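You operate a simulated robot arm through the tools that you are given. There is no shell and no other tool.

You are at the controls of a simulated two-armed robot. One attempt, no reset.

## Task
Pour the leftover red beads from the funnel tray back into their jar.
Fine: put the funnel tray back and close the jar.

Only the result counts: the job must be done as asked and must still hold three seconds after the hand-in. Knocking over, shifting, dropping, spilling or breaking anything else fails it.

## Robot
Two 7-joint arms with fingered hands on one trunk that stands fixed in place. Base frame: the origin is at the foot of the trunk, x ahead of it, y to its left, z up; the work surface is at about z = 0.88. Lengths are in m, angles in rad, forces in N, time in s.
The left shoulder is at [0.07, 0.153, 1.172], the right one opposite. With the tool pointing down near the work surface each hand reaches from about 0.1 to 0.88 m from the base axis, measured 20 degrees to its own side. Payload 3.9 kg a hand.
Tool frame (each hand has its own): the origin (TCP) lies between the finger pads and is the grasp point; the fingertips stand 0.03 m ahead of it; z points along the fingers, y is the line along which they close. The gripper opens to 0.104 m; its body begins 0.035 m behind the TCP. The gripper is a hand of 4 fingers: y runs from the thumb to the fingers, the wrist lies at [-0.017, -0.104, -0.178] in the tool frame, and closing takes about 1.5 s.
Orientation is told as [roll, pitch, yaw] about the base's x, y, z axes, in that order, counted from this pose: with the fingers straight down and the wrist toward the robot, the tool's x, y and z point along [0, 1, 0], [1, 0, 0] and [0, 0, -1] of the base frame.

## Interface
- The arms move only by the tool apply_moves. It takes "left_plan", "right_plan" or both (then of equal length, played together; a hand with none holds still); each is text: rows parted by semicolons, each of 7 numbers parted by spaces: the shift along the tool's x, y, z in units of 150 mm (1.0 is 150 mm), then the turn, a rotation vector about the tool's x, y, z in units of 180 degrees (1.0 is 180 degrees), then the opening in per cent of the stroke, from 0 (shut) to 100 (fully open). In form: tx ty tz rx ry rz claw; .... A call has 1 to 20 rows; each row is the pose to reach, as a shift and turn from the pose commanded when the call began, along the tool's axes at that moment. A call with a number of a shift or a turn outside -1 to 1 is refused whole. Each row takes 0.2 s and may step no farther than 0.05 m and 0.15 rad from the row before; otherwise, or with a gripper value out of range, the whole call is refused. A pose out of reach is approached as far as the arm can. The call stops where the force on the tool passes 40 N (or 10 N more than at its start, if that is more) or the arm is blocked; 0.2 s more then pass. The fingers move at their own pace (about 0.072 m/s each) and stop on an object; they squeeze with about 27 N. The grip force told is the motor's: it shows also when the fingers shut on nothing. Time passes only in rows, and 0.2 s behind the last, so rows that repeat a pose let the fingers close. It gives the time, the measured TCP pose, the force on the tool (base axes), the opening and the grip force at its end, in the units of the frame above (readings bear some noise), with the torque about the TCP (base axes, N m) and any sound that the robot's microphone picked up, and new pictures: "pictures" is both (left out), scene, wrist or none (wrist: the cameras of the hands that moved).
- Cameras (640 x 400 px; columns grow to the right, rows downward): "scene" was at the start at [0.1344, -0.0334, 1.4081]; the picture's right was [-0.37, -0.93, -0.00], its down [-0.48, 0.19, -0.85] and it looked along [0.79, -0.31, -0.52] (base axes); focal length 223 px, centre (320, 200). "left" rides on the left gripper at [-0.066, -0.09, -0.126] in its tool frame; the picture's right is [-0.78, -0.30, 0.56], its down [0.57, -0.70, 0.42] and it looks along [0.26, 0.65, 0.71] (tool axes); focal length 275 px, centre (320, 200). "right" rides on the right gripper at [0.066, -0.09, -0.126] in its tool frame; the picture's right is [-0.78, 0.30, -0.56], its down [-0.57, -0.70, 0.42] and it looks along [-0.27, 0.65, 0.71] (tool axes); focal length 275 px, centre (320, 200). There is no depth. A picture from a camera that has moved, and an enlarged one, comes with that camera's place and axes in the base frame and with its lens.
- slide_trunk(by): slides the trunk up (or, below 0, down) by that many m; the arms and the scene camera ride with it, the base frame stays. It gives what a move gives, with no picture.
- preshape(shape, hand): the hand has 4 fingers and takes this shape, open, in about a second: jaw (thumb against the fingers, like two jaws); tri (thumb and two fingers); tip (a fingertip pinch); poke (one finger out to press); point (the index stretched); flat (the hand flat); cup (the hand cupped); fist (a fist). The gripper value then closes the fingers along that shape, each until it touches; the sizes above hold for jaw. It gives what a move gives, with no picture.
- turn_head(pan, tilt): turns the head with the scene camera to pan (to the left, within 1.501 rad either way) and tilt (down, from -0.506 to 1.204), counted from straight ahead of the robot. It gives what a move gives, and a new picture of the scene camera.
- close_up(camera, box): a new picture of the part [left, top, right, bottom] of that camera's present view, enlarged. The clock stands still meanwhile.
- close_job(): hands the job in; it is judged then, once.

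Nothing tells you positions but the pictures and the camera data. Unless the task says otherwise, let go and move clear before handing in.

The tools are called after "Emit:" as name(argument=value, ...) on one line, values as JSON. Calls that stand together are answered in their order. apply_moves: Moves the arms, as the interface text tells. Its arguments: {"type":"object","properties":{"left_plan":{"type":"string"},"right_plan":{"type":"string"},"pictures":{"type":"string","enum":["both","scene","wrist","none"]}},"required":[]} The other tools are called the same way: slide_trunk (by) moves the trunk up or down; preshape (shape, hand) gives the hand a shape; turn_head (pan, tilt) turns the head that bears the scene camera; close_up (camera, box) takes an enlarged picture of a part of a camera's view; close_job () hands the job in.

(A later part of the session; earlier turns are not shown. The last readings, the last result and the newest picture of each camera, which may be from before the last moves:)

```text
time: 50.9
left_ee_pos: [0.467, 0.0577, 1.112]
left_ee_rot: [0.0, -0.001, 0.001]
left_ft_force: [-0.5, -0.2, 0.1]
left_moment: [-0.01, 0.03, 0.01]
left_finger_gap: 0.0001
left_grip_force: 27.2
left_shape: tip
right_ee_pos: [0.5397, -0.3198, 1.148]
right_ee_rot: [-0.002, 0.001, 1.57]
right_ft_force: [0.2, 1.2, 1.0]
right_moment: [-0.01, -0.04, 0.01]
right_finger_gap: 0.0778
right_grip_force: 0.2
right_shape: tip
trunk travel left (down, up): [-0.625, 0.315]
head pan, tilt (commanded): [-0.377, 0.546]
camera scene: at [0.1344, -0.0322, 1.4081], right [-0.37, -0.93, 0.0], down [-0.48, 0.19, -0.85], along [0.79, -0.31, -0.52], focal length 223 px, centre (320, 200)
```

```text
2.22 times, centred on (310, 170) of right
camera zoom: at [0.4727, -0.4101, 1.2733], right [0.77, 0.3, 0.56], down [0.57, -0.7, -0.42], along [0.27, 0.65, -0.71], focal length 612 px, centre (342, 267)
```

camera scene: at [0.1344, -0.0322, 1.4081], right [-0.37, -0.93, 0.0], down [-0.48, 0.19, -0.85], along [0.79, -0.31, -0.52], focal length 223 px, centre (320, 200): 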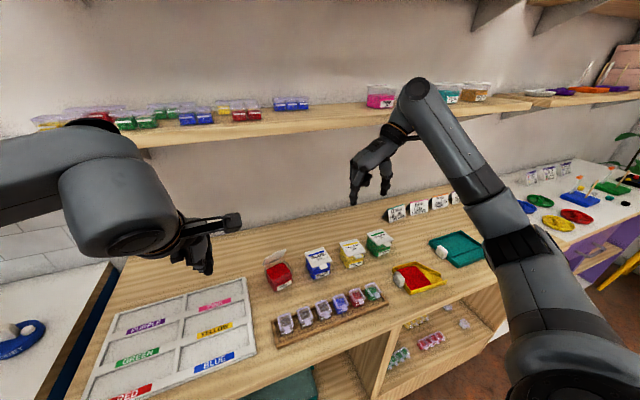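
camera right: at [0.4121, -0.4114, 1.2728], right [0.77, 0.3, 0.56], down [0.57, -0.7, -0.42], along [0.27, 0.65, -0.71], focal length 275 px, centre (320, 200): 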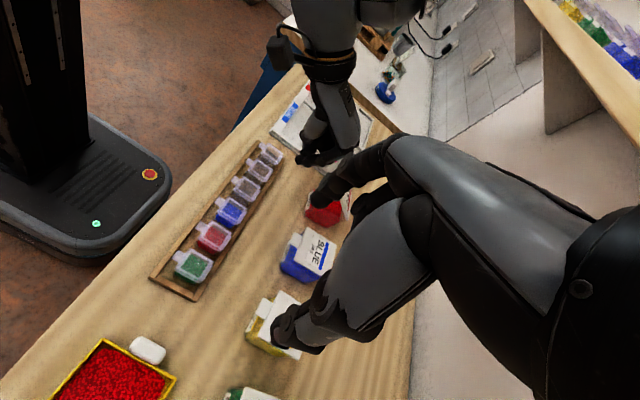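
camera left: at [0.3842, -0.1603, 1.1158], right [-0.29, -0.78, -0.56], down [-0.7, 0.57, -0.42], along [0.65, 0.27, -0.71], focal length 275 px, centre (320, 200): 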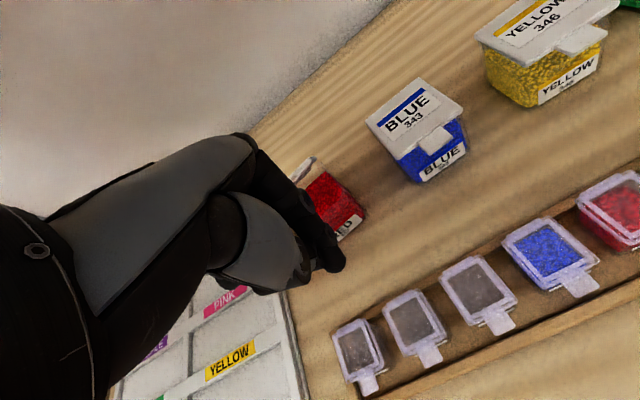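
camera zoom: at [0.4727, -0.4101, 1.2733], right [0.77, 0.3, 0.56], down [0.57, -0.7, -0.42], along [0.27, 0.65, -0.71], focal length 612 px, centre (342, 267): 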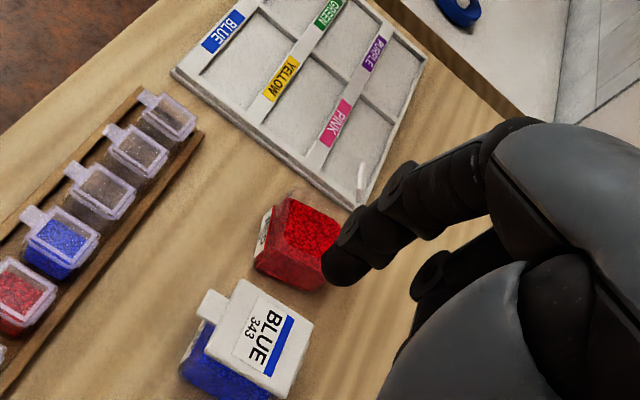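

The lid is only about 60–65° open. I'll push it again with the beak, farther this time.

Emit:
apply_moves(left_plan="-0.25 0.05 0.1 0 0 0 0; -0.5 0.1 0.2 0 0 0 0; -0.75 0.15 0.3 0 0 0 0; -1.0 0.2 0.45 0 0 0 0; -1.0 0.25 0.65 0 0 0 0; -1.0 0.3 0.8 0 0 0 0; -1.0 0.45 0.81 0 0 0 0; -1.0 0.55 0.81 0 0 0 0; -1.0 0.6 0.81 0 0 0 0; -1.0 0.65 0.81 0 0 0 0; -1.0 0.7 0.81 0 0 0 0; -1.0 0.72 0.81 0 0 0 0", pictures="none")

Emit:
close_up(camera="scene", box=[250, 220, 330, 300])

Emit:
close_up(camera="left", box=[220, 80, 420, 280])

Emit:
close_up(camera="right", box=[200, 80, 420, 260])

```text
time: 53.5
left_ee_pos: [0.5745, -0.0931, 0.9907]
left_ee_rot: [0.0, 0.001, 0.003]
left_ft_force: [-0.3, -0.2, -0.4]
left_moment: [0.04, -0.02, -0.02]
left_finger_gap: 0.0003
left_grip_force: 27.1
left_shape: tip
right_ee_pos: [0.5378, -0.3202, 1.1473]
right_ee_rot: [-0.003, 0.0, 1.569]
right_ft_force: [0.0, 0.3, 0.0]
right_moment: [0.05, 0.0, 0.0]
right_finger_gap: 0.0781
right_grip_force: 0.0
right_shape: tip
trunk travel left (down, up): [-0.625, 0.315]
head pan, tilt (commanded): [-0.377, 0.546]
```

```text
5.00 times, centred on (290, 260) of scene
camera zoom: at [0.1345, -0.033, 1.408], right [-0.37, -0.93, 0.0], down [-0.48, 0.19, -0.85], along [0.79, -0.31, -0.52], focal length 1114 px, centre (470, -100)
```

zoom: 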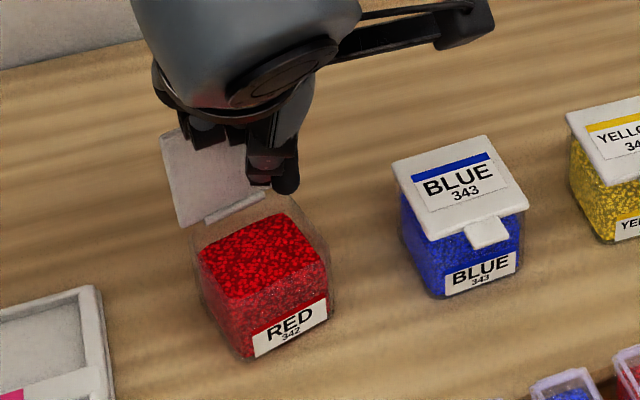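

```text
2.00 times, centred on (320, 180) of left
camera zoom: at [0.4858, -0.1599, 1.1154], right [-0.29, -0.78, -0.56], down [-0.7, 0.57, -0.42], along [0.65, 0.27, -0.71], focal length 551 px, centre (320, 240)
```

zoom: 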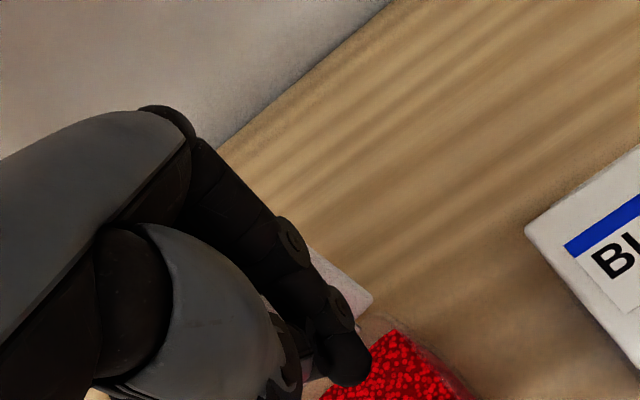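

```text
2.22 times, centred on (310, 170) of right
camera zoom: at [0.4727, -0.4109, 1.273], right [0.78, 0.3, 0.56], down [0.57, -0.7, -0.42], along [0.27, 0.65, -0.71], focal length 612 px, centre (342, 267)
```

zoom: 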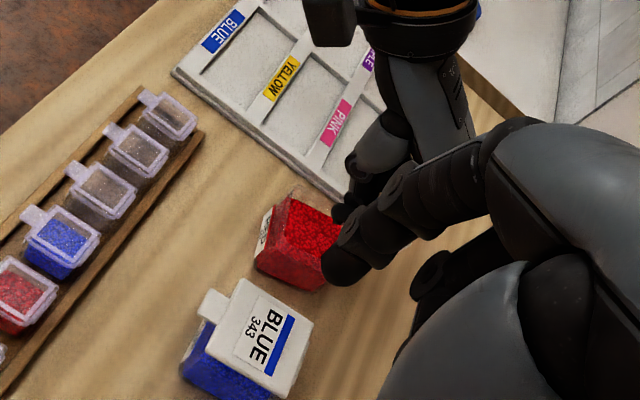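

The lid is now slightly past vertical (~98°) with no resistance. A few more millimetres, then withdraw.

Emit:
apply_moves(left_plan="0 0.025 0 0 0 0 0; 0 0.045 0 0 0 0 0; 0 0.045 0 0 0 0 0; 0 -0.15 -0.02 0 0 0 0; 0 -0.4 -0.1 0 0 0 0; 0.05 -0.6 -0.25 0 0 0 0; 0.2 -0.72 -0.4 0 0 0 0; 0.4 -0.72 -0.55 0 0 0 0; 0.6 -0.72 -0.7 0 0 0 0; 0.8 -0.72 -0.8 0 0 0 0; 1.0 -0.72 -0.8 0 0 0 0", pictures="scene")

Emit:
close_up(camera="scene", box=[250, 220, 330, 300])

```text
time: 55.9
left_ee_pos: [0.4645, 0.0587, 1.11]
left_ee_rot: [-0.002, 0.0, 0.005]
left_ft_force: [-0.8, 0.3, -0.4]
left_moment: [-0.01, -0.02, 0.01]
left_finger_gap: 0.0
left_grip_force: 27.5
left_shape: tip
right_ee_pos: [0.5375, -0.3171, 1.1478]
right_ee_rot: [-0.002, 0.001, 1.572]
right_ft_force: [-0.5, 1.0, -0.1]
right_moment: [-0.01, 0.03, 0.01]
right_finger_gap: 0.0781
right_grip_force: 0.1
right_shape: tip
trunk travel left (down, up): [-0.625, 0.315]
head pan, tilt (commanded): [-0.377, 0.546]
camera scene: at [0.1341, -0.0306, 1.4081], right [-0.37, -0.93, 0.0], down [-0.48, 0.19, -0.86], along [0.8, -0.31, -0.52], focal length 223 px, centre (320, 200)
```

scene: 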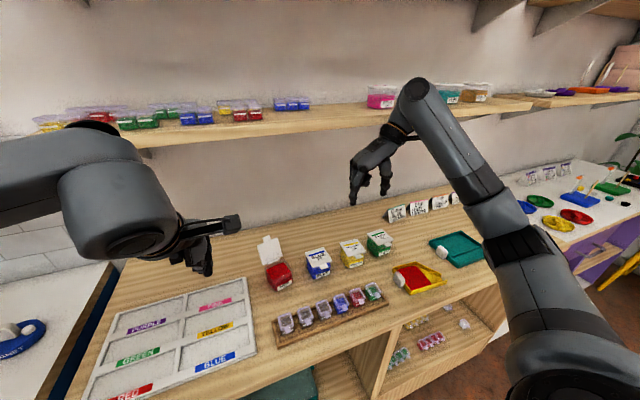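

```text
5.00 times, centred on (290, 260) of scene
camera zoom: at [0.1341, -0.0306, 1.4081], right [-0.37, -0.93, 0.0], down [-0.48, 0.19, -0.86], along [0.8, -0.31, -0.52], focal length 1114 px, centre (470, -100)
```

zoom: 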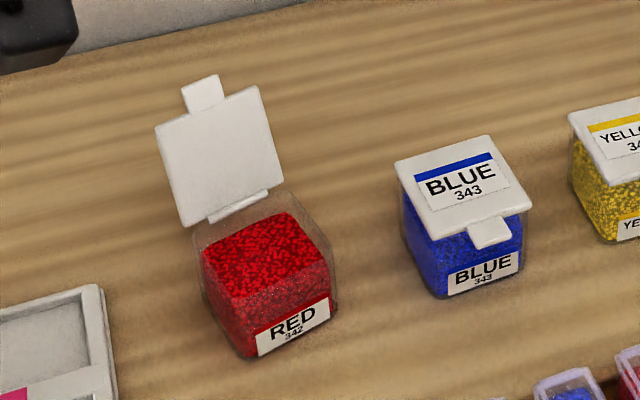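

The jar is fully open with its lid standing past vertical. Next the tray: I'll use a three-finger grip across its width (thumb on the front wall, two fingers on the back wall), near its centre of mass. First reshaping and reorienting the right hand above the tray.

Emit:
preshape(hand="right", shape="tri")

Emit:
apply_moves(right_plan="0.033 -0.067 0.028 0 0 0.0434 100; 0.067 -0.133 0.055 0 0 0.0868 100; 0.1 -0.2 0.083 0 0 0.1303 100; 0.133 -0.267 0.11 0 0 0.1737 100; 0.167 -0.333 0.138 0 0 0.2171 100; 0.2 -0.4 0.165 0 0 0.2605 100; 0.233 -0.467 0.193 0 0 0.3039 100; 0.267 -0.533 0.22 0 0 0.3473 100; 0.3 -0.6 0.248 0 0 0.3908 100; 0.333 -0.667 0.275 0 0 0.4342 100; 0.367 -0.733 0.303 0 0 0.4776 100; 0.4 -0.8 0.33 0 0 0.521 100; 0.4 -0.8 0.33 0 0 0.521 100", pictures="both")

```text
time: 56.8
left_ee_pos: [0.4663, 0.0573, 1.1114]
left_ee_rot: [-0.002, -0.001, 0.001]
left_ft_force: [-0.8, 0.2, 0.0]
left_moment: [-0.04, -0.01, -0.01]
left_finger_gap: 0.0
left_grip_force: 27.2
left_shape: tip
right_ee_pos: [0.5379, -0.3209, 1.1467]
right_ee_rot: [0.001, 0.001, 1.571]
right_ft_force: [-0.8, -0.4, 0.1]
right_moment: [-0.01, 0.01, 0.01]
right_finger_gap: 0.1039
right_grip_force: 0.1
right_shape: tri
trunk travel left (down, up): [-0.625, 0.315]
head pan, tilt (commanded): [-0.377, 0.546]
```

```text
time: 59.6
left_ee_pos: [0.4663, 0.0564, 1.1107]
left_ee_rot: [0.0, 0.001, 0.002]
left_ft_force: [0.2, -0.5, -0.5]
left_moment: [0.01, -0.01, -0.02]
left_finger_gap: 0.0001
left_grip_force: 27.3
left_shape: tip
right_ee_pos: [0.4788, -0.4423, 1.0976]
right_ee_rot: [0.0, -0.001, -0.066]
right_ft_force: [0.0, 0.0, 0.2]
right_moment: [0.01, 0.03, -0.03]
right_finger_gap: 0.1038
right_grip_force: 0.1
right_shape: tri
trunk travel left (down, up): [-0.625, 0.315]
head pan, tilt (commanded): [-0.377, 0.546]
camera scene: at [0.1346, -0.0327, 1.408], right [-0.37, -0.93, 0.0], down [-0.48, 0.19, -0.85], along [0.79, -0.31, -0.52], focal length 223 px, centre (320, 200)
camera right: at [0.3941, -0.3692, 1.2233], right [0.24, -0.79, 0.56], down [-0.74, -0.52, -0.43], along [0.63, -0.31, -0.71], focal length 275 px, centre (320, 200)
```

scene: 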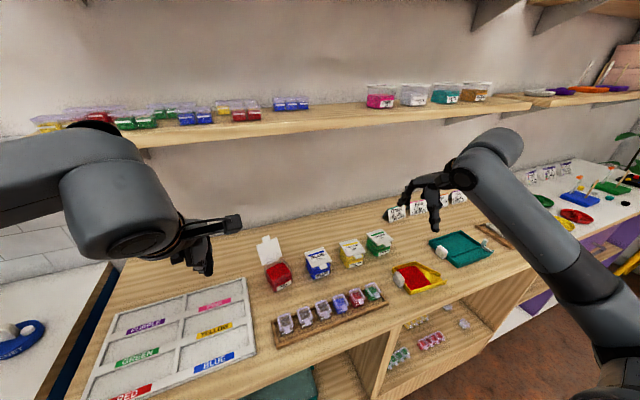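
right: 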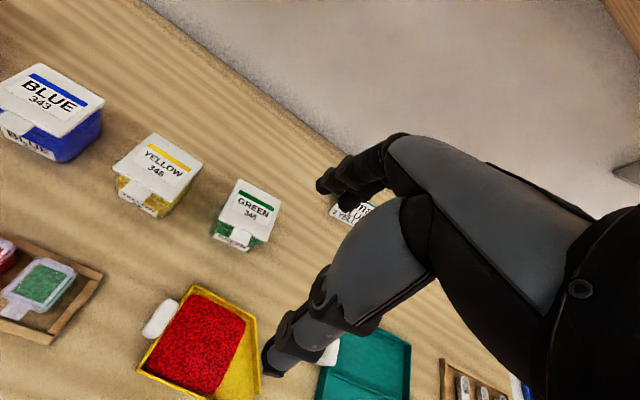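

Hand is above the tray, aligned. Moving to just above it (TCP z 0.96) and checking finger clearances.

Emit:
apply_moves(right_plan="0.004 -0.08 0.15 0 0 0 100; 0.008 -0.16 0.35 0 0 0 100; 0.012 -0.22 0.55 0 0 0 100; 0.018 -0.267 0.75 0 0 0 100; 0.018 -0.267 0.917 0 0 0 100; 0.018 -0.267 0.917 0 0 0 100", pictures="none")

Emit:
close_up(camera="scene", box=[370, 200, 490, 310])

Emit:
close_up(camera="right", box=[100, 150, 420, 400])

```text
time: 61.0
left_ee_pos: [0.4661, 0.0574, 1.1108]
left_ee_rot: [-0.001, -0.001, 0.003]
left_ft_force: [0.5, 0.7, -0.1]
left_moment: [0.0, 0.0, -0.03]
left_finger_gap: 0.0
left_grip_force: 27.5
left_shape: tip
right_ee_pos: [0.4377, -0.4354, 0.9605]
right_ee_rot: [0.0, -0.002, -0.066]
right_ft_force: [-0.1, 0.3, 0.5]
right_moment: [0.04, -0.01, 0.0]
right_finger_gap: 0.1041
right_grip_force: 0.0
right_shape: tri
trunk travel left (down, up): [-0.625, 0.315]
head pan, tilt (commanded): [-0.377, 0.546]
```

```text
3.64 times, centred on (430, 255) of scene
camera zoom: at [0.1343, -0.0327, 1.4081], right [-0.37, -0.93, 0.0], down [-0.48, 0.19, -0.85], along [0.79, -0.31, -0.52], focal length 810 px, centre (-80, 0)
```

zoom: 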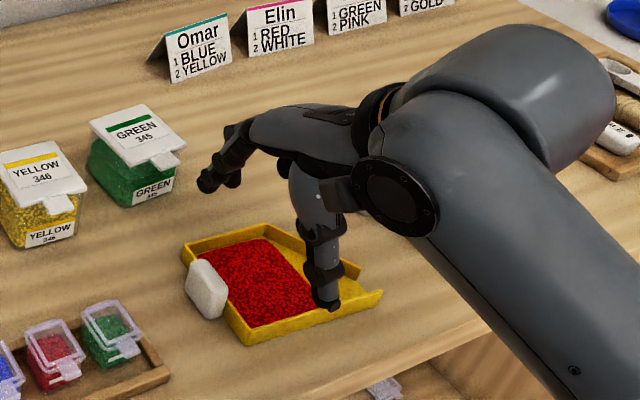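

```text
1.60 times, centred on (260, 275) of right
camera zoom: at [0.353, -0.3641, 1.0856], right [0.24, -0.79, 0.56], down [-0.74, -0.53, -0.43], along [0.63, -0.31, -0.71], focal length 440 px, centre (416, 80)
```

zoom: 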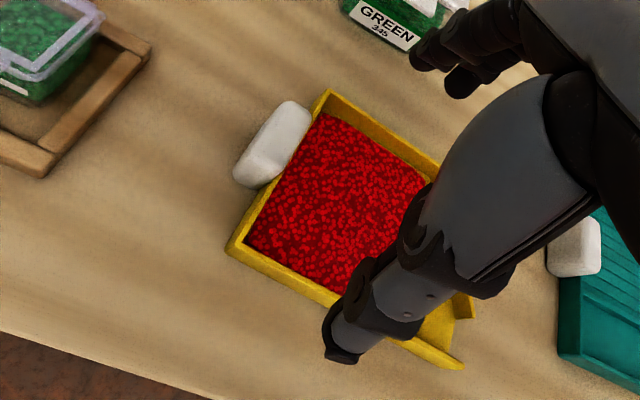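

Thumb is ~5 mm in front of the front wall, fingers ~18 mm behind the back wall; I'll shift 4 mm toward me and descend to just above the table.

Emit:
apply_moves(right_plan="0 -0.03 0 0 0 0 100; 0 -0.03 0.1 0 0 0 100; 0 -0.03 0.2 0 0 0 100; 0 -0.03 0.257 0 0 0 100; 0 -0.03 0.257 0 0 0 100", pictures="none")

Emit:
close_up(camera="scene", box=[370, 220, 470, 310])

Emit:
close_up(camera="right", box=[100, 150, 420, 400])

```text
time: 62.2
left_ee_pos: [0.4657, 0.0566, 1.1095]
left_ee_rot: [0.0, 0.001, 0.0]
left_ft_force: [0.8, -0.4, 0.1]
left_moment: [-0.02, -0.01, 0.02]
left_finger_gap: 0.0
left_grip_force: 26.6
left_shape: tip
right_ee_pos: [0.4336, -0.4352, 0.9207]
right_ee_rot: [0.001, 0.001, -0.066]
right_ft_force: [0.1, 0.0, 0.6]
right_moment: [0.02, -0.03, -0.03]
right_finger_gap: 0.1037
right_grip_force: 0.1
right_shape: tri
trunk travel left (down, up): [-0.625, 0.315]
head pan, tilt (commanded): [-0.377, 0.546]
```

```text
4.44 times, centred on (420, 265) of scene
camera zoom: at [0.1344, -0.0327, 1.4081], right [-0.37, -0.93, 0.0], down [-0.48, 0.19, -0.85], along [0.79, -0.31, -0.52], focal length 990 px, centre (-124, -89)
```

zoom: 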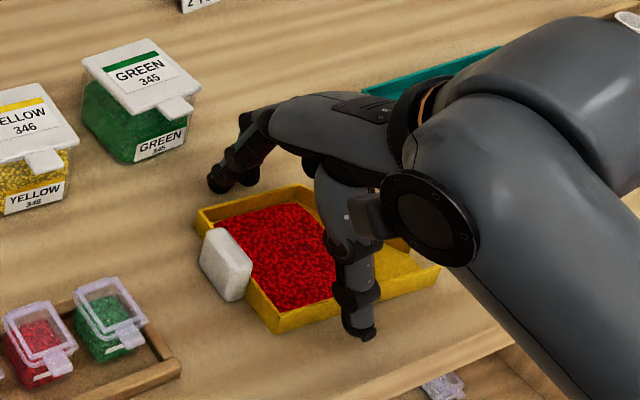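

```text
1.60 times, centred on (260, 275) of right
camera zoom: at [0.3494, -0.3637, 1.047], right [0.24, -0.79, 0.56], down [-0.74, -0.53, -0.43], along [0.63, -0.31, -0.71], focal length 440 px, centre (416, 80)
```

zoom: 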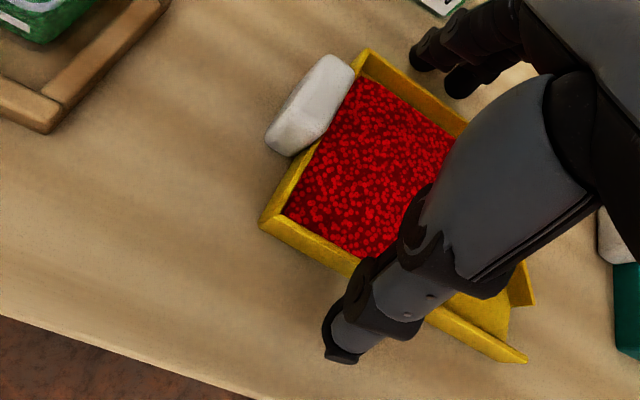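

Thumb and fingers straddle the tray with clearance. Lowering a last 8 mm and closing.

Emit:
apply_moves(right_plan="0 0 0.03 0 0 0 100; 0 0 0.053 0 0 0 100; 0 0 0.053 0 0 0 100", pictures="none")

Emit:
apply_moves(right_plan="0 0 0 0 0 0 92; 0 0 0 0 0 0 84; 0 0 0 0 0 0 76; 0 0 0 0 0 0 76; 0 0 0 0 0 0 76", pictures="none")

Emit:
close_up(camera="scene", box=[370, 220, 470, 310])

Emit:
close_up(camera="right", box=[100, 150, 420, 400])

```text
time: 63.0
left_ee_pos: [0.4657, 0.057, 1.1107]
left_ee_rot: [0.001, -0.001, 0.001]
left_ft_force: [-0.3, -0.6, -0.3]
left_moment: [0.0, -0.03, -0.01]
left_finger_gap: 0.0
left_grip_force: 27.0
left_shape: tip
right_ee_pos: [0.4341, -0.4346, 0.9136]
right_ee_rot: [0.0, -0.004, -0.066]
right_ft_force: [1.0, 0.2, -0.4]
right_moment: [0.01, 0.02, 0.02]
right_finger_gap: 0.1042
right_grip_force: 0.1
right_shape: tri
trunk travel left (down, up): [-0.625, 0.315]
head pan, tilt (commanded): [-0.377, 0.546]
```

```text
time: 64.2
left_ee_pos: [0.4673, 0.0578, 1.1098]
left_ee_rot: [0.001, 0.0, 0.002]
left_ft_force: [0.6, 0.3, -1.0]
left_moment: [-0.01, 0.03, -0.02]
left_finger_gap: 0.0
left_grip_force: 27.0
left_shape: tip
right_ee_pos: [0.4337, -0.4358, 0.9133]
right_ee_rot: [-0.001, -0.001, -0.066]
right_ft_force: [-0.7, 0.4, 0.2]
right_moment: [-0.03, 0.0, 0.0]
right_finger_gap: 0.0813
right_grip_force: 26.4
right_shape: tri
trunk travel left (down, up): [-0.625, 0.315]
head pan, tilt (commanded): [-0.377, 0.546]
```

```text
4.44 times, centred on (420, 265) of scene
camera zoom: at [0.1344, -0.0328, 1.408], right [-0.37, -0.93, 0.0], down [-0.48, 0.19, -0.85], along [0.79, -0.31, -0.52], focal length 990 px, centre (-124, -89)
```

zoom: 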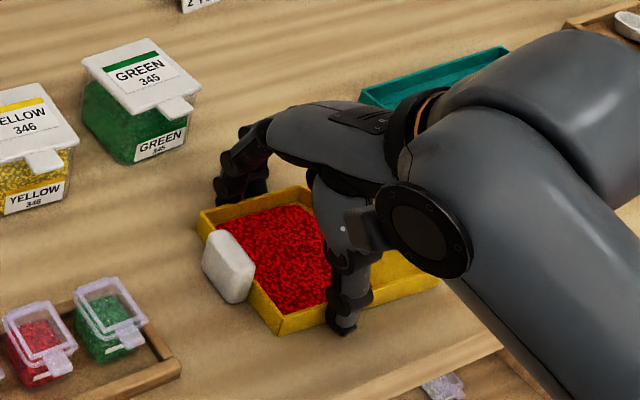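

```text
1.60 times, centred on (260, 275) of right
camera zoom: at [0.3491, -0.3638, 1.0395], right [0.24, -0.79, 0.56], down [-0.74, -0.53, -0.43], along [0.63, -0.31, -0.71], focal length 440 px, centre (416, 80)
```

zoom: 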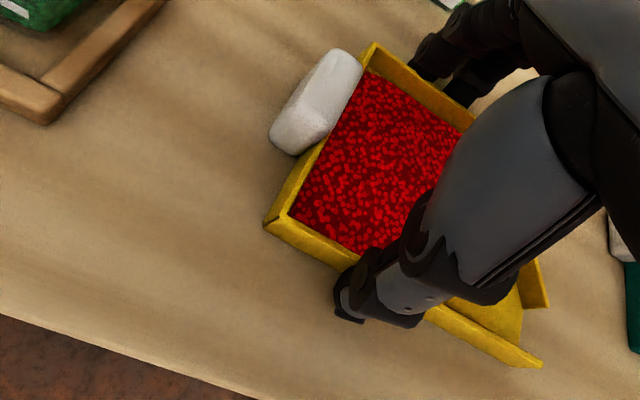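

The tray is gripped (26 N at ~8.1 cm). Lifting gently 3 cm to check it stays level.

Emit:
apply_moves(right_plan="0 0 -0.03 0 0 0 74; 0 0 -0.08 0 0 0 74; 0 0 -0.14 0 0 0 74; 0 0 -0.2 0 0 0 74; 0 0 -0.2 0 0 0 74", pictures="none")

Emit:
close_up(camera="scene", box=[370, 210, 470, 300])

Emit:
close_up(camera="right", box=[100, 150, 420, 400])

```text
time: 65.4
left_ee_pos: [0.4661, 0.0577, 1.1098]
left_ee_rot: [0.0, 0.0, 0.0]
left_ft_force: [1.1, -1.0, 0.2]
left_moment: [0.0, -0.01, 0.01]
left_finger_gap: 0.0
left_grip_force: 27.3
left_shape: tip
right_ee_pos: [0.4349, -0.4355, 0.9432]
right_ee_rot: [0.001, -0.001, -0.066]
right_ft_force: [0.5, -0.6, -0.1]
right_moment: [-0.01, 0.01, -0.01]
right_finger_gap: 0.0813
right_grip_force: 27.0
right_shape: tri
trunk travel left (down, up): [-0.625, 0.315]
head pan, tilt (commanded): [-0.377, 0.546]
```

```text
4.44 times, centred on (420, 255) of scene
camera zoom: at [0.1344, -0.0329, 1.408], right [-0.37, -0.93, 0.0], down [-0.48, 0.19, -0.85], along [0.79, -0.31, -0.52], focal length 990 px, centre (-124, -44)
```

zoom: 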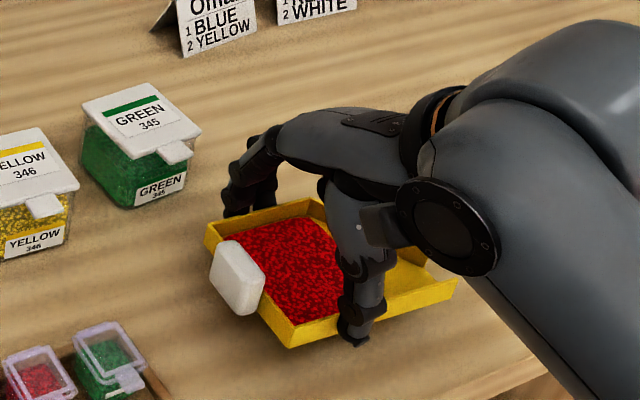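

```text
1.60 times, centred on (260, 275) of right
camera zoom: at [0.3494, -0.3639, 1.0695], right [0.24, -0.79, 0.56], down [-0.74, -0.53, -0.43], along [0.63, -0.31, -0.71], focal length 440 px, centre (416, 80)
```

zoom: 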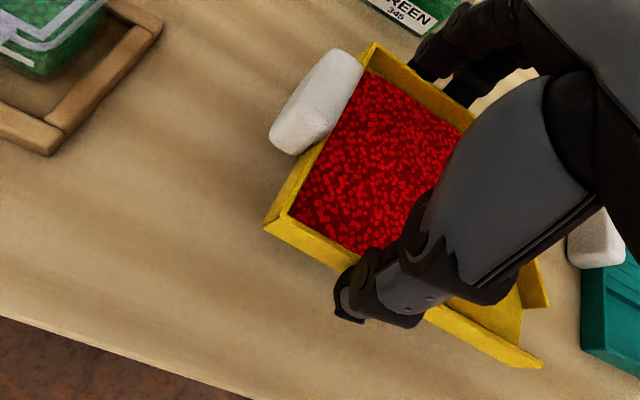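

The tray lifts level and firmly. I'll raise it well above the jars and move the left hand farther left to make room.

Emit:
apply_moves(right_plan="0 0 -0.13 0 0 0 74; 0 0 -0.26 0 0 0 74; 0 0 -0.39 0 0 0 74; 0 0 -0.52 0 0 0 74; 0 0 -0.65 0 0 0 74; 0 0 -0.78 0 0 0 74", left_plan="0.16 0 -0.02 0 0 0 0; 0.32 0 -0.04 0 0 0 0; 0.48 0 -0.06 0 0 0 0; 0.65 0 -0.08 0 0 0 0; 0.82 0 -0.1 0 0 0 0; 1.0 0 -0.1 0 0 0 0", pictures="scene")

```text
time: 66.8
left_ee_pos: [0.4665, 0.2075, 1.1268]
left_ee_rot: [-0.002, -0.002, 0.002]
left_ft_force: [0.1, 0.0, -0.5]
left_moment: [0.02, 0.0, -0.02]
left_finger_gap: 0.0
left_grip_force: 26.7
left_shape: tip
right_ee_pos: [0.4335, -0.4353, 1.0612]
right_ee_rot: [-0.002, -0.002, -0.067]
right_ft_force: [-0.7, 0.1, -0.7]
right_moment: [-0.01, 0.0, -0.02]
right_finger_gap: 0.0813
right_grip_force: 26.7
right_shape: tri
trunk travel left (down, up): [-0.625, 0.315]
head pan, tilt (commanded): [-0.377, 0.546]
camera scene: at [0.1335, -0.0316, 1.4082], right [-0.37, -0.93, 0.0], down [-0.48, 0.19, -0.86], along [0.8, -0.31, -0.52], focal length 223 px, centre (320, 200)
```

scene: 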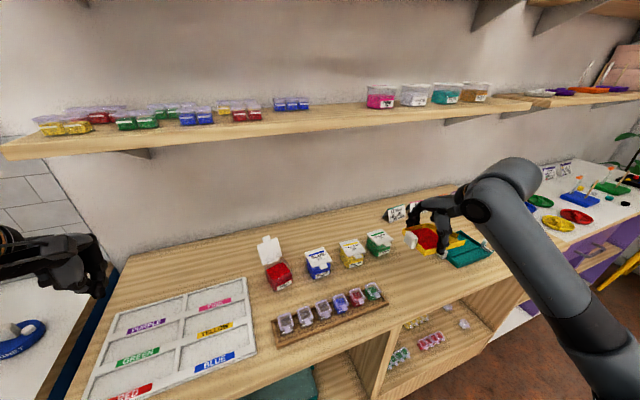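

Tray is up and level. Let me get a precise view of the open jar before carrying the tray over.

Emit:
close_up(camera="scene", box=[250, 230, 310, 295])

Emit:
close_up(camera="right", box=[0, 0, 640, 400])

```text
6.15 times, centred on (280, 262) of scene
camera zoom: at [0.1335, -0.0316, 1.4082], right [-0.37, -0.93, 0.0], down [-0.48, 0.19, -0.86], along [0.8, -0.31, -0.52], focal length 1371 px, centre (566, -185)
```

zoom: 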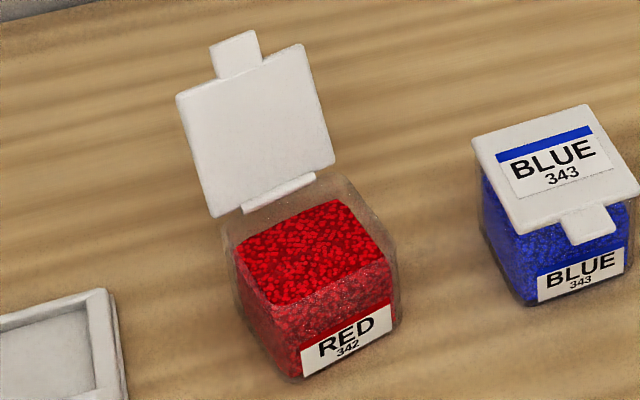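

```text
1.00 times, centred on (320, 200) of right (not enlarged: the box is as wide or as high as the picture)
camera zoom: at [0.348, -0.363, 1.187], right [0.24, -0.79, 0.56], down [-0.74, -0.53, -0.43], along [0.63, -0.31, -0.71], focal length 275 px, centre (320, 200)
```

zoom: 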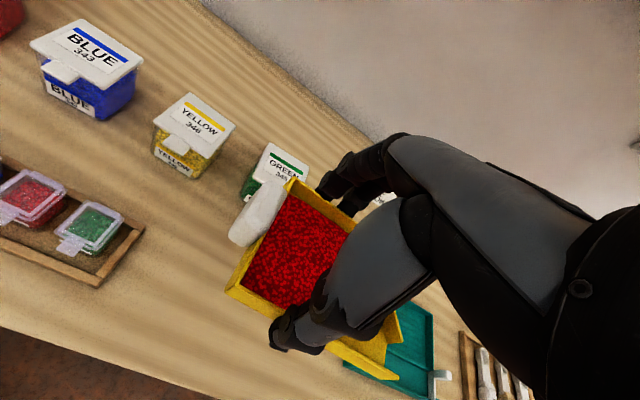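

The jar opening is centred near (0.569, −0.081), slightly yawed. I'll carry the tray level toward it in stages, turning it so it will pour from the front-left, clear of the standing lid.

Emit:
apply_moves(right_plan="0.1 0.007 -0.01 0 0 -0.01 74; 0.28 0.02 -0.02 0 0 -0.024 74; 0.46 0.033 -0.04 0 0 -0.039 74; 0.64 0.045 -0.06 0 0 -0.054 74; 0.82 0.058 -0.08 0 0 -0.069 74; 0.94 0.066 -0.08 0 0 -0.08 74; 0.973 0.069 -0.08 0 0 -0.083 74", pictures="none")

Emit:
close_up(camera="scene", box=[240, 150, 480, 310])

```text
time: 68.4
left_ee_pos: [0.4678, 0.2077, 1.1254]
left_ee_rot: [0.001, -0.001, 0.002]
left_ft_force: [0.0, -0.2, 0.2]
left_moment: [-0.02, -0.01, -0.02]
left_finger_gap: 0.0001
left_grip_force: 27.0
left_shape: tip
right_ee_pos: [0.4537, -0.2908, 1.072]
right_ee_rot: [-0.001, -0.003, 0.195]
right_ft_force: [0.1, 0.5, -1.2]
right_moment: [0.0, 0.0, 0.0]
right_finger_gap: 0.0812
right_grip_force: 27.6
right_shape: tri
trunk travel left (down, up): [-0.625, 0.315]
head pan, tilt (commanded): [-0.377, 0.546]
```

```text
2.50 times, centred on (360, 230) of scene
camera zoom: at [0.1344, -0.0326, 1.4081], right [-0.37, -0.93, 0.0], down [-0.48, 0.19, -0.85], along [0.79, -0.31, -0.52], focal length 557 px, centre (220, 125)
```

zoom: 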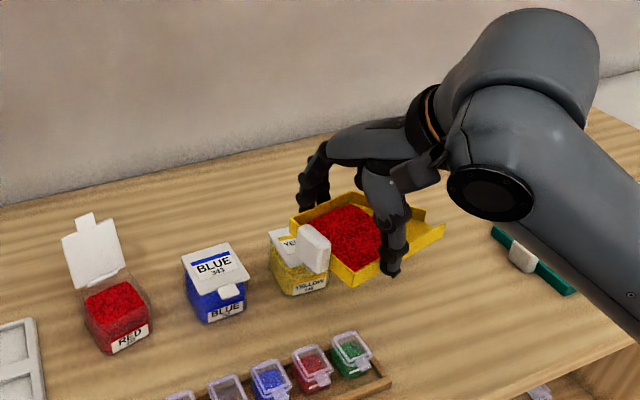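

Still level. Next stage of the carry.

Emit:
apply_moves(right_plan="0.09 0.042 0 0 0 -0.01 74; 0.26 0.12 -0.01 0 0 -0.024 74; 0.43 0.198 -0.02 0 0 -0.039 74; 0.6 0.276 -0.03 0 0 -0.054 74; 0.77 0.354 -0.03 0 0 -0.069 74; 0.87 0.4 -0.03 0 0 -0.08 74; 0.903 0.416 -0.03 0 0 -0.083 74", pictures="none")

Emit:
close_up(camera="scene", box=[200, 130, 440, 310])

```text
time: 70.0
left_ee_pos: [0.4673, 0.2072, 1.1268]
left_ee_rot: [0.001, 0.001, 0.0]
left_ft_force: [0.0, -0.4, -0.1]
left_moment: [0.03, 0.01, 0.01]
left_finger_gap: 0.0002
left_grip_force: 27.2
left_shape: tip
right_ee_pos: [0.4895, -0.1445, 1.0775]
right_ee_rot: [-0.003, 0.001, 0.456]
right_ft_force: [0.6, -0.7, 0.4]
right_moment: [0.01, 0.02, 0.02]
right_finger_gap: 0.0814
right_grip_force: 27.1
right_shape: tri
trunk travel left (down, up): [-0.625, 0.315]
head pan, tilt (commanded): [-0.377, 0.546]
```

```text
2.22 times, centred on (320, 220) of scene
camera zoom: at [0.1345, -0.0326, 1.408], right [-0.37, -0.93, 0.0], down [-0.48, 0.19, -0.85], along [0.79, -0.31, -0.52], focal length 495 px, centre (320, 156)
```

zoom: 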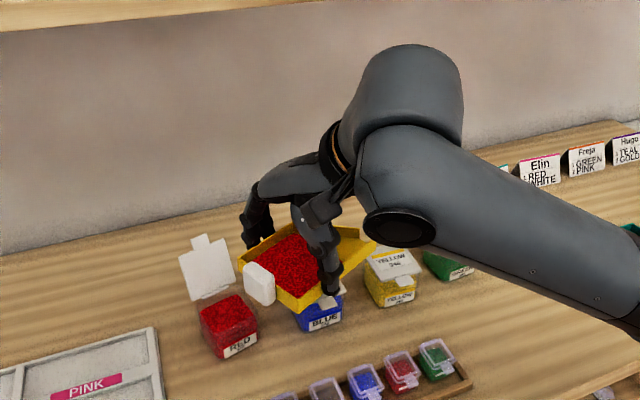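

Continuing to the pre-pour position at the front-left of the jar, still level.

Emit:
apply_moves(right_plan="0.08 0.07 0 0 0 -0.008 74; 0.2 0.182 0 0 0 -0.02 74; 0.32 0.291 0 0 0 -0.032 74; 0.44 0.4 0 0 0 -0.044 74; 0.56 0.51 0 0 0 -0.056 74; 0.67 0.61 0 0 0 -0.067 74; 0.74 0.674 0 0 0 -0.0745 74; 0.77 0.701 0 0 0 -0.0777 74", pictures="none")

Emit:
close_up(camera="scene", box=[190, 130, 390, 310])

Emit:
close_up(camera="right", box=[0, 0, 640, 400])

```text
time: 71.8
left_ee_pos: [0.467, 0.2068, 1.1262]
left_ee_rot: [0.0, -0.001, 0.001]
left_ft_force: [-0.5, 0.1, -0.6]
left_moment: [0.0, 0.0, -0.02]
left_finger_gap: 0.0001
left_grip_force: 26.4
left_shape: tip
right_ee_pos: [0.534, 0.0043, 1.0752]
right_ee_rot: [-0.002, 0.0, 0.701]
right_ft_force: [0.1, 0.1, 0.0]
right_moment: [0.03, 0.01, 0.0]
right_finger_gap: 0.0814
right_grip_force: 27.5
right_shape: tri
trunk travel left (down, up): [-0.625, 0.315]
head pan, tilt (commanded): [-0.377, 0.546]
```

```text
2.22 times, centred on (290, 220) of scene
camera zoom: at [0.1345, -0.0324, 1.408], right [-0.37, -0.93, 0.0], down [-0.48, 0.19, -0.85], along [0.79, -0.31, -0.52], focal length 495 px, centre (387, 156)
```

zoom: 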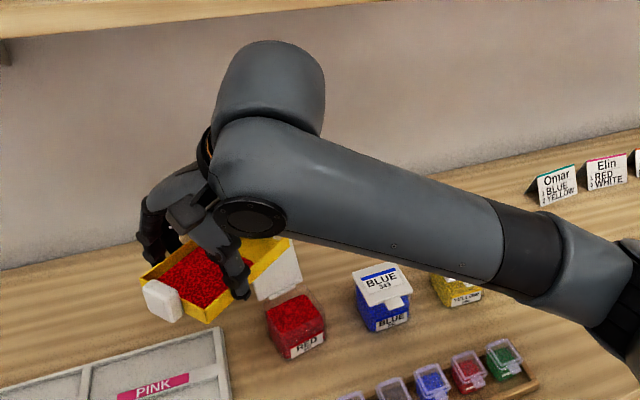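

```text
1.00 times, centred on (320, 200) of right (not enlarged: the box is as wide or as high as the picture)
camera zoom: at [0.4222, -0.0025, 1.2026], right [0.73, -0.4, 0.56], down [-0.17, -0.89, -0.42], along [0.67, 0.21, -0.71], focal length 275 px, centre (320, 200)
```

zoom: 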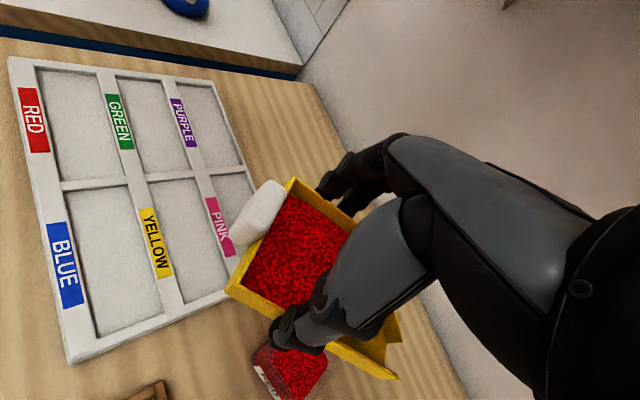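

Pre-pour pose reached exactly. Let me measure the spout lip position precisely before tilting.

Emit:
close_up(camera="right", box=[230, 280, 430, 400])

Emit:
close_up(camera="scene", box=[240, 220, 340, 300])

```text
3.20 times, centred on (330, 340) of right
camera zoom: at [0.4222, -0.0025, 1.2026], right [0.73, -0.4, 0.56], down [-0.17, -0.89, -0.42], along [0.67, 0.21, -0.71], focal length 881 px, centre (288, -248)
```

zoom: 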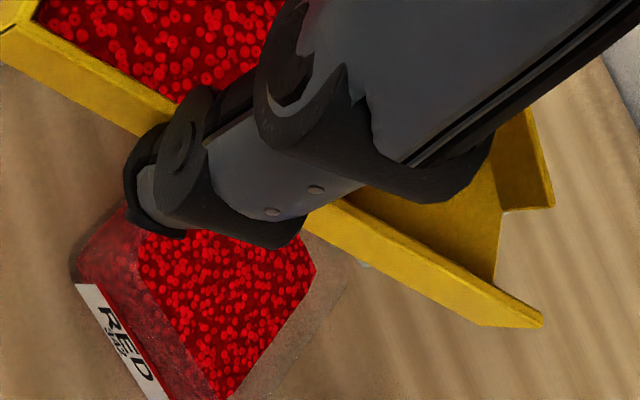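

```text
5.00 times, centred on (290, 260) of scene
camera zoom: at [0.1345, -0.0324, 1.408], right [-0.37, -0.93, 0.0], down [-0.48, 0.19, -0.85], along [0.79, -0.31, -0.52], focal length 1114 px, centre (470, -100)
```

zoom: 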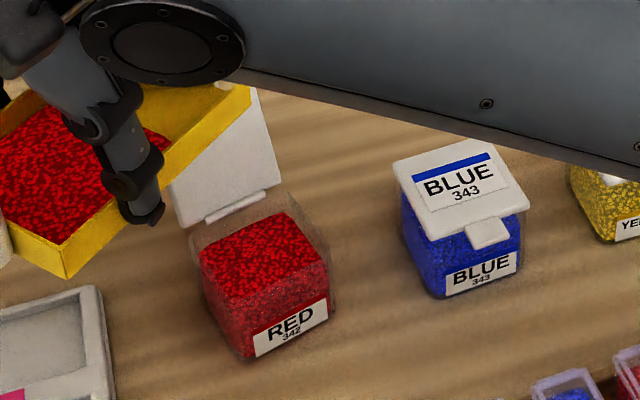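

The lip sits at tool offset (−0.085, −0.031, 0.031). I'll turn a bit more (to ~47°) and lower the level tray so the lip is ~2 cm above the jar opening.

Emit:
apply_moves(right_plan="0.03 -0.02 0.05 0 0 -0.015 74; 0.06 -0.045 0.15 0 0 -0.03 74; 0.082 -0.062 0.27 0 0 -0.0379 74; 0.082 -0.062 0.39 0 0 -0.0379 74; 0.082 -0.062 0.48 0 0 -0.0379 74; 0.082 -0.062 0.533 0 0 -0.0379 74; 0.082 -0.062 0.533 0 0 -0.0379 74", pictures="none")

Emit:
close_up(camera="scene", box=[200, 200, 340, 300])

Emit:
close_up(camera="right", box=[230, 240, 490, 400])

Emit:
close_up(camera="left", box=[0, 0, 640, 400])

```text
time: 73.4
left_ee_pos: [0.4671, 0.2064, 1.1245]
left_ee_rot: [0.0, 0.0, 0.001]
left_ft_force: [0.6, -0.2, 0.1]
left_moment: [0.0, -0.01, 0.01]
left_finger_gap: 0.0001
left_grip_force: 27.3
left_shape: tip
right_ee_pos: [0.5187, 0.0089, 0.9968]
right_ee_rot: [-0.002, -0.001, 0.82]
right_ft_force: [0.5, 0.1, 0.1]
right_moment: [-0.01, 0.0, 0.0]
right_finger_gap: 0.0814
right_grip_force: 26.7
right_shape: tri
trunk travel left (down, up): [-0.625, 0.315]
head pan, tilt (commanded): [-0.377, 0.546]
```

```text
4.00 times, centred on (270, 250) of scene
camera zoom: at [0.1345, -0.0325, 1.408], right [-0.37, -0.93, 0.0], down [-0.48, 0.19, -0.85], along [0.79, -0.31, -0.52], focal length 891 px, centre (520, 0)
```

zoom: 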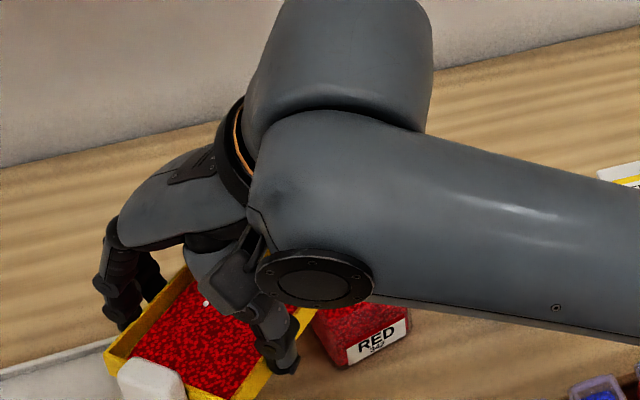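

```text
2.46 times, centred on (360, 320) of right
camera zoom: at [0.4086, -0.0123, 1.1223], right [0.77, -0.31, 0.56], down [-0.06, -0.9, -0.42], along [0.64, 0.29, -0.71], focal length 678 px, centre (222, -95)
```

zoom: 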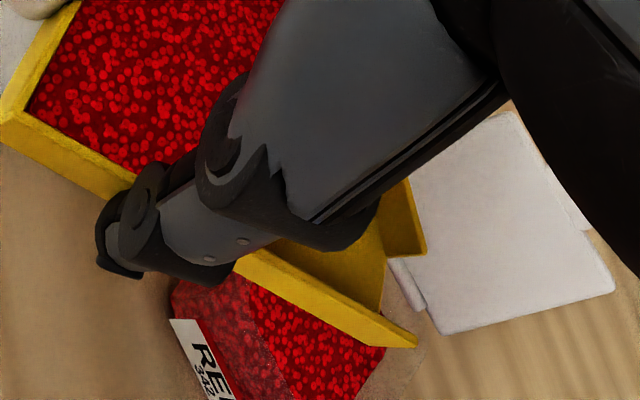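

```text
1.00 times, centred on (320, 200) of left (not enlarged: the box is as wide or as high as the picture)
camera zoom: at [0.377, 0.1402, 1.2502], right [-0.29, -0.78, -0.56], down [-0.7, 0.57, -0.42], along [0.65, 0.27, -0.71], focal length 275 px, centre (320, 200)
```

zoom: 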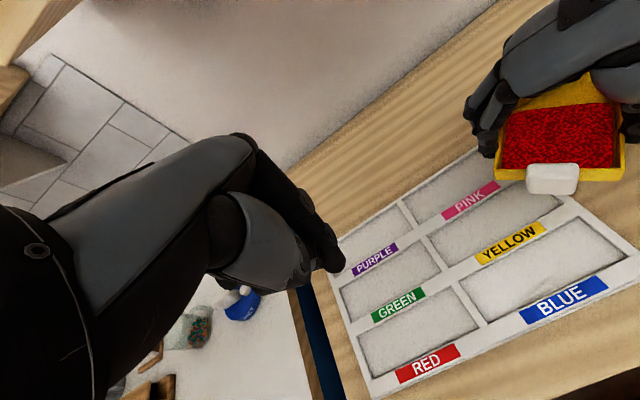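

The lip is right above the jar opening, slightly upstream of its centre. Starting to tilt about the lip, first to 22°.

Emit:
apply_moves(right_plan="-0.017 0 -0.028 0 0.0222 0 74; -0.034 0 -0.057 0 0.0444 0 74; -0.053 0 -0.078 0 0.0639 0 74; -0.0727 0 -0.099 0 0.0833 0 74; -0.095 0 -0.122 0 0.1028 0 74; -0.1187 0 -0.145 0 0.1222 0 74; -0.1187 0 -0.145 0 0.1222 0 74", pictures="none")

Emit:
close_up(camera="right", box=[200, 200, 520, 400])

Emit:
close_up(camera="scene", box=[200, 200, 340, 300])

```text
time: 75.0
left_ee_pos: [0.4659, 0.2073, 1.1265]
left_ee_rot: [-0.001, 0.0, 0.002]
left_ft_force: [0.0, 0.8, 0.8]
left_moment: [0.02, 0.0, -0.01]
left_finger_gap: 0.0
left_grip_force: 26.6
left_shape: tip
right_ee_pos: [0.5319, -0.0047, 1.0186]
right_ee_rot: [0.384, 0.001, 0.819]
right_ft_force: [-0.1, 0.5, -1.3]
right_moment: [-0.02, -0.03, 0.01]
right_finger_gap: 0.0815
right_grip_force: 27.1
right_shape: tri
trunk travel left (down, up): [-0.625, 0.315]
head pan, tilt (commanded): [-0.377, 0.546]
```

```text
2.00 times, centred on (360, 300) of right
camera zoom: at [0.4597, -0.06, 1.1601], right [0.88, -0.42, 0.23], down [-0.21, -0.77, -0.61], along [0.43, 0.49, -0.76], focal length 551 px, centre (240, 0)
```

zoom: 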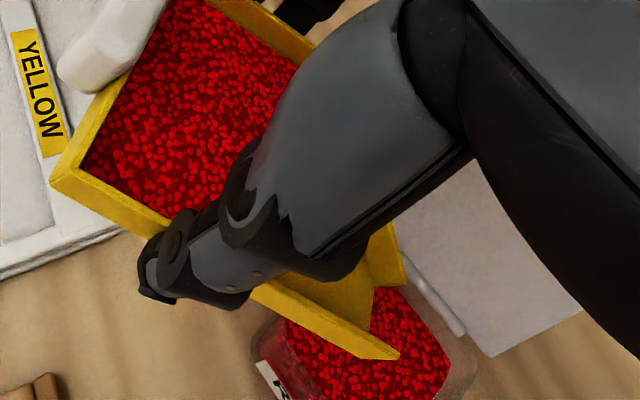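

```text
4.00 times, centred on (270, 250) of scene
camera zoom: at [0.1344, -0.0324, 1.4081], right [-0.37, -0.93, 0.0], down [-0.48, 0.19, -0.85], along [0.79, -0.31, -0.52], focal length 891 px, centre (520, 0)
```

zoom: 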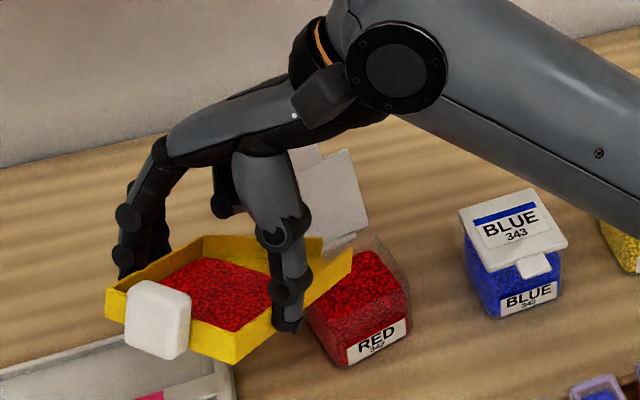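

Beads haven't moved yet at 22°, and the lip is right over the opening. Tilting further to 36°, slowly.

Emit:
apply_moves(right_plan="-0.0145 0 -0.0338 0 0.0194 0 74; -0.0294 0 -0.0675 0 0.0389 0 74; -0.042 0 -0.09 0 0.0528 0 74; -0.0545 0 -0.1105 0 0.0653 0 74; -0.0668 0 -0.1309 0 0.0778 0 74; -0.0668 0 -0.1309 0 0.0778 0 74; -0.0668 0 -0.1309 0 0.0778 0 74", pictures="none")

Emit:
close_up(camera="right", box=[200, 200, 520, 400])

Emit:
close_up(camera="scene", box=[200, 200, 340, 300])

```text
time: 76.6
left_ee_pos: [0.4671, 0.2072, 1.1258]
left_ee_rot: [-0.001, 0.0, 0.002]
left_ft_force: [0.5, 0.7, -0.2]
left_moment: [0.04, -0.01, 0.01]
left_finger_gap: 0.0
left_grip_force: 27.1
left_shape: tip
right_ee_pos: [0.5433, -0.0151, 1.0329]
right_ee_rot: [0.627, -0.001, 0.819]
right_ft_force: [-0.3, -0.1, 0.2]
right_moment: [-0.01, -0.01, -0.04]
right_finger_gap: 0.0812
right_grip_force: 27.4
right_shape: tri
trunk travel left (down, up): [-0.625, 0.315]
head pan, tilt (commanded): [-0.377, 0.546]
```

```text
2.00 times, centred on (360, 300) of right
camera zoom: at [0.4969, -0.0953, 1.1739], right [0.9, -0.44, 0.0], down [-0.32, -0.66, -0.68], along [0.29, 0.61, -0.73], focal length 551 px, centre (240, 0)
```

zoom: 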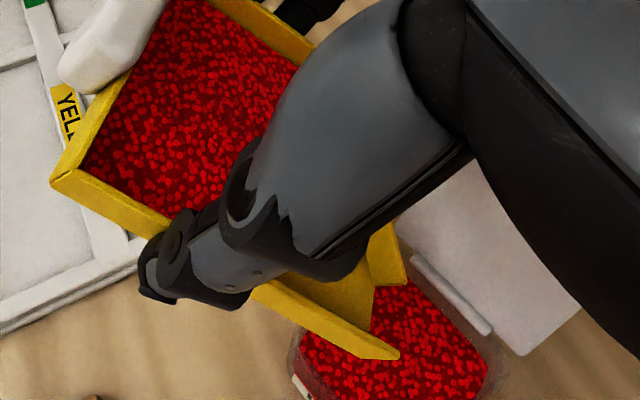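

```text
4.00 times, centred on (270, 250) of scene
camera zoom: at [0.1345, -0.0326, 1.408], right [-0.37, -0.93, 0.0], down [-0.48, 0.19, -0.85], along [0.79, -0.31, -0.52], focal length 891 px, centre (520, 0)
```

zoom: 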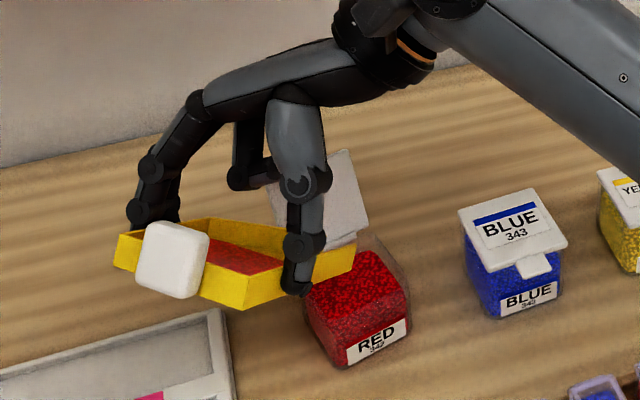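

No flow yet at 36°. Tilting on to 50°.

Emit:
apply_moves(right_plan="-0.0145 0 -0.0338 0 0.0194 0 74; -0.0294 0 -0.0675 0 0.0389 0 74; -0.042 0 -0.09 0 0.0528 0 74; -0.0545 0 -0.1105 0 0.0653 0 74; -0.0668 0 -0.1309 0 0.0778 0 74; -0.0668 0 -0.1309 0 0.0778 0 74; -0.0668 0 -0.1309 0 0.0778 0 74", pictures="none")

Emit:
close_up(camera="right", box=[200, 200, 520, 400])

Emit:
close_up(camera="scene", box=[200, 200, 340, 300])

```text
time: 78.2
left_ee_pos: [0.4671, 0.207, 1.1268]
left_ee_rot: [0.0, -0.002, 0.002]
left_ft_force: [-1.5, 0.2, -0.4]
left_moment: [0.01, 0.0, -0.03]
left_finger_gap: 0.0001
left_grip_force: 27.2
left_shape: tip
right_ee_pos: [0.5577, -0.0283, 1.0428]
right_ee_rot: [0.872, -0.001, 0.817]
right_ft_force: [1.2, -0.6, -0.2]
right_moment: [0.0, 0.0, 0.04]
right_finger_gap: 0.0812
right_grip_force: 27.1
right_shape: tri
trunk travel left (down, up): [-0.625, 0.315]
head pan, tilt (commanded): [-0.377, 0.546]
```

```text
2.00 times, centred on (360, 300) of right
camera zoom: at [0.5355, -0.1315, 1.1749], right [0.88, -0.42, -0.24], down [-0.45, -0.54, -0.71], along [0.17, 0.73, -0.66], focal length 551 px, centre (240, 0)
```

zoom: 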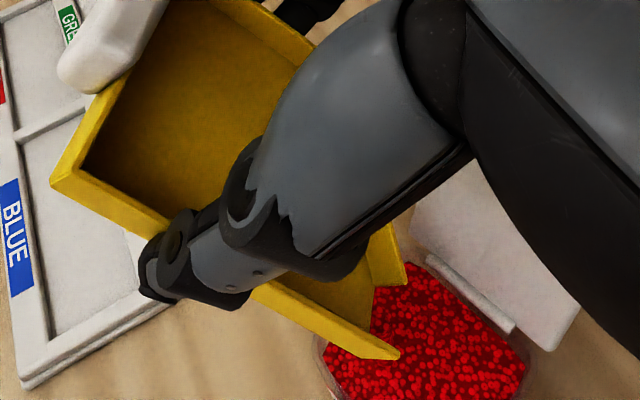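

```text
4.00 times, centred on (270, 250) of scene
camera zoom: at [0.1345, -0.0326, 1.408], right [-0.37, -0.93, 0.0], down [-0.48, 0.19, -0.85], along [0.79, -0.31, -0.52], focal length 891 px, centre (520, 0)
```

zoom: 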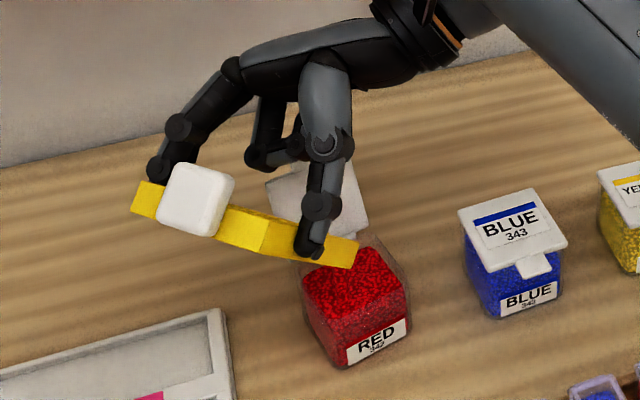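

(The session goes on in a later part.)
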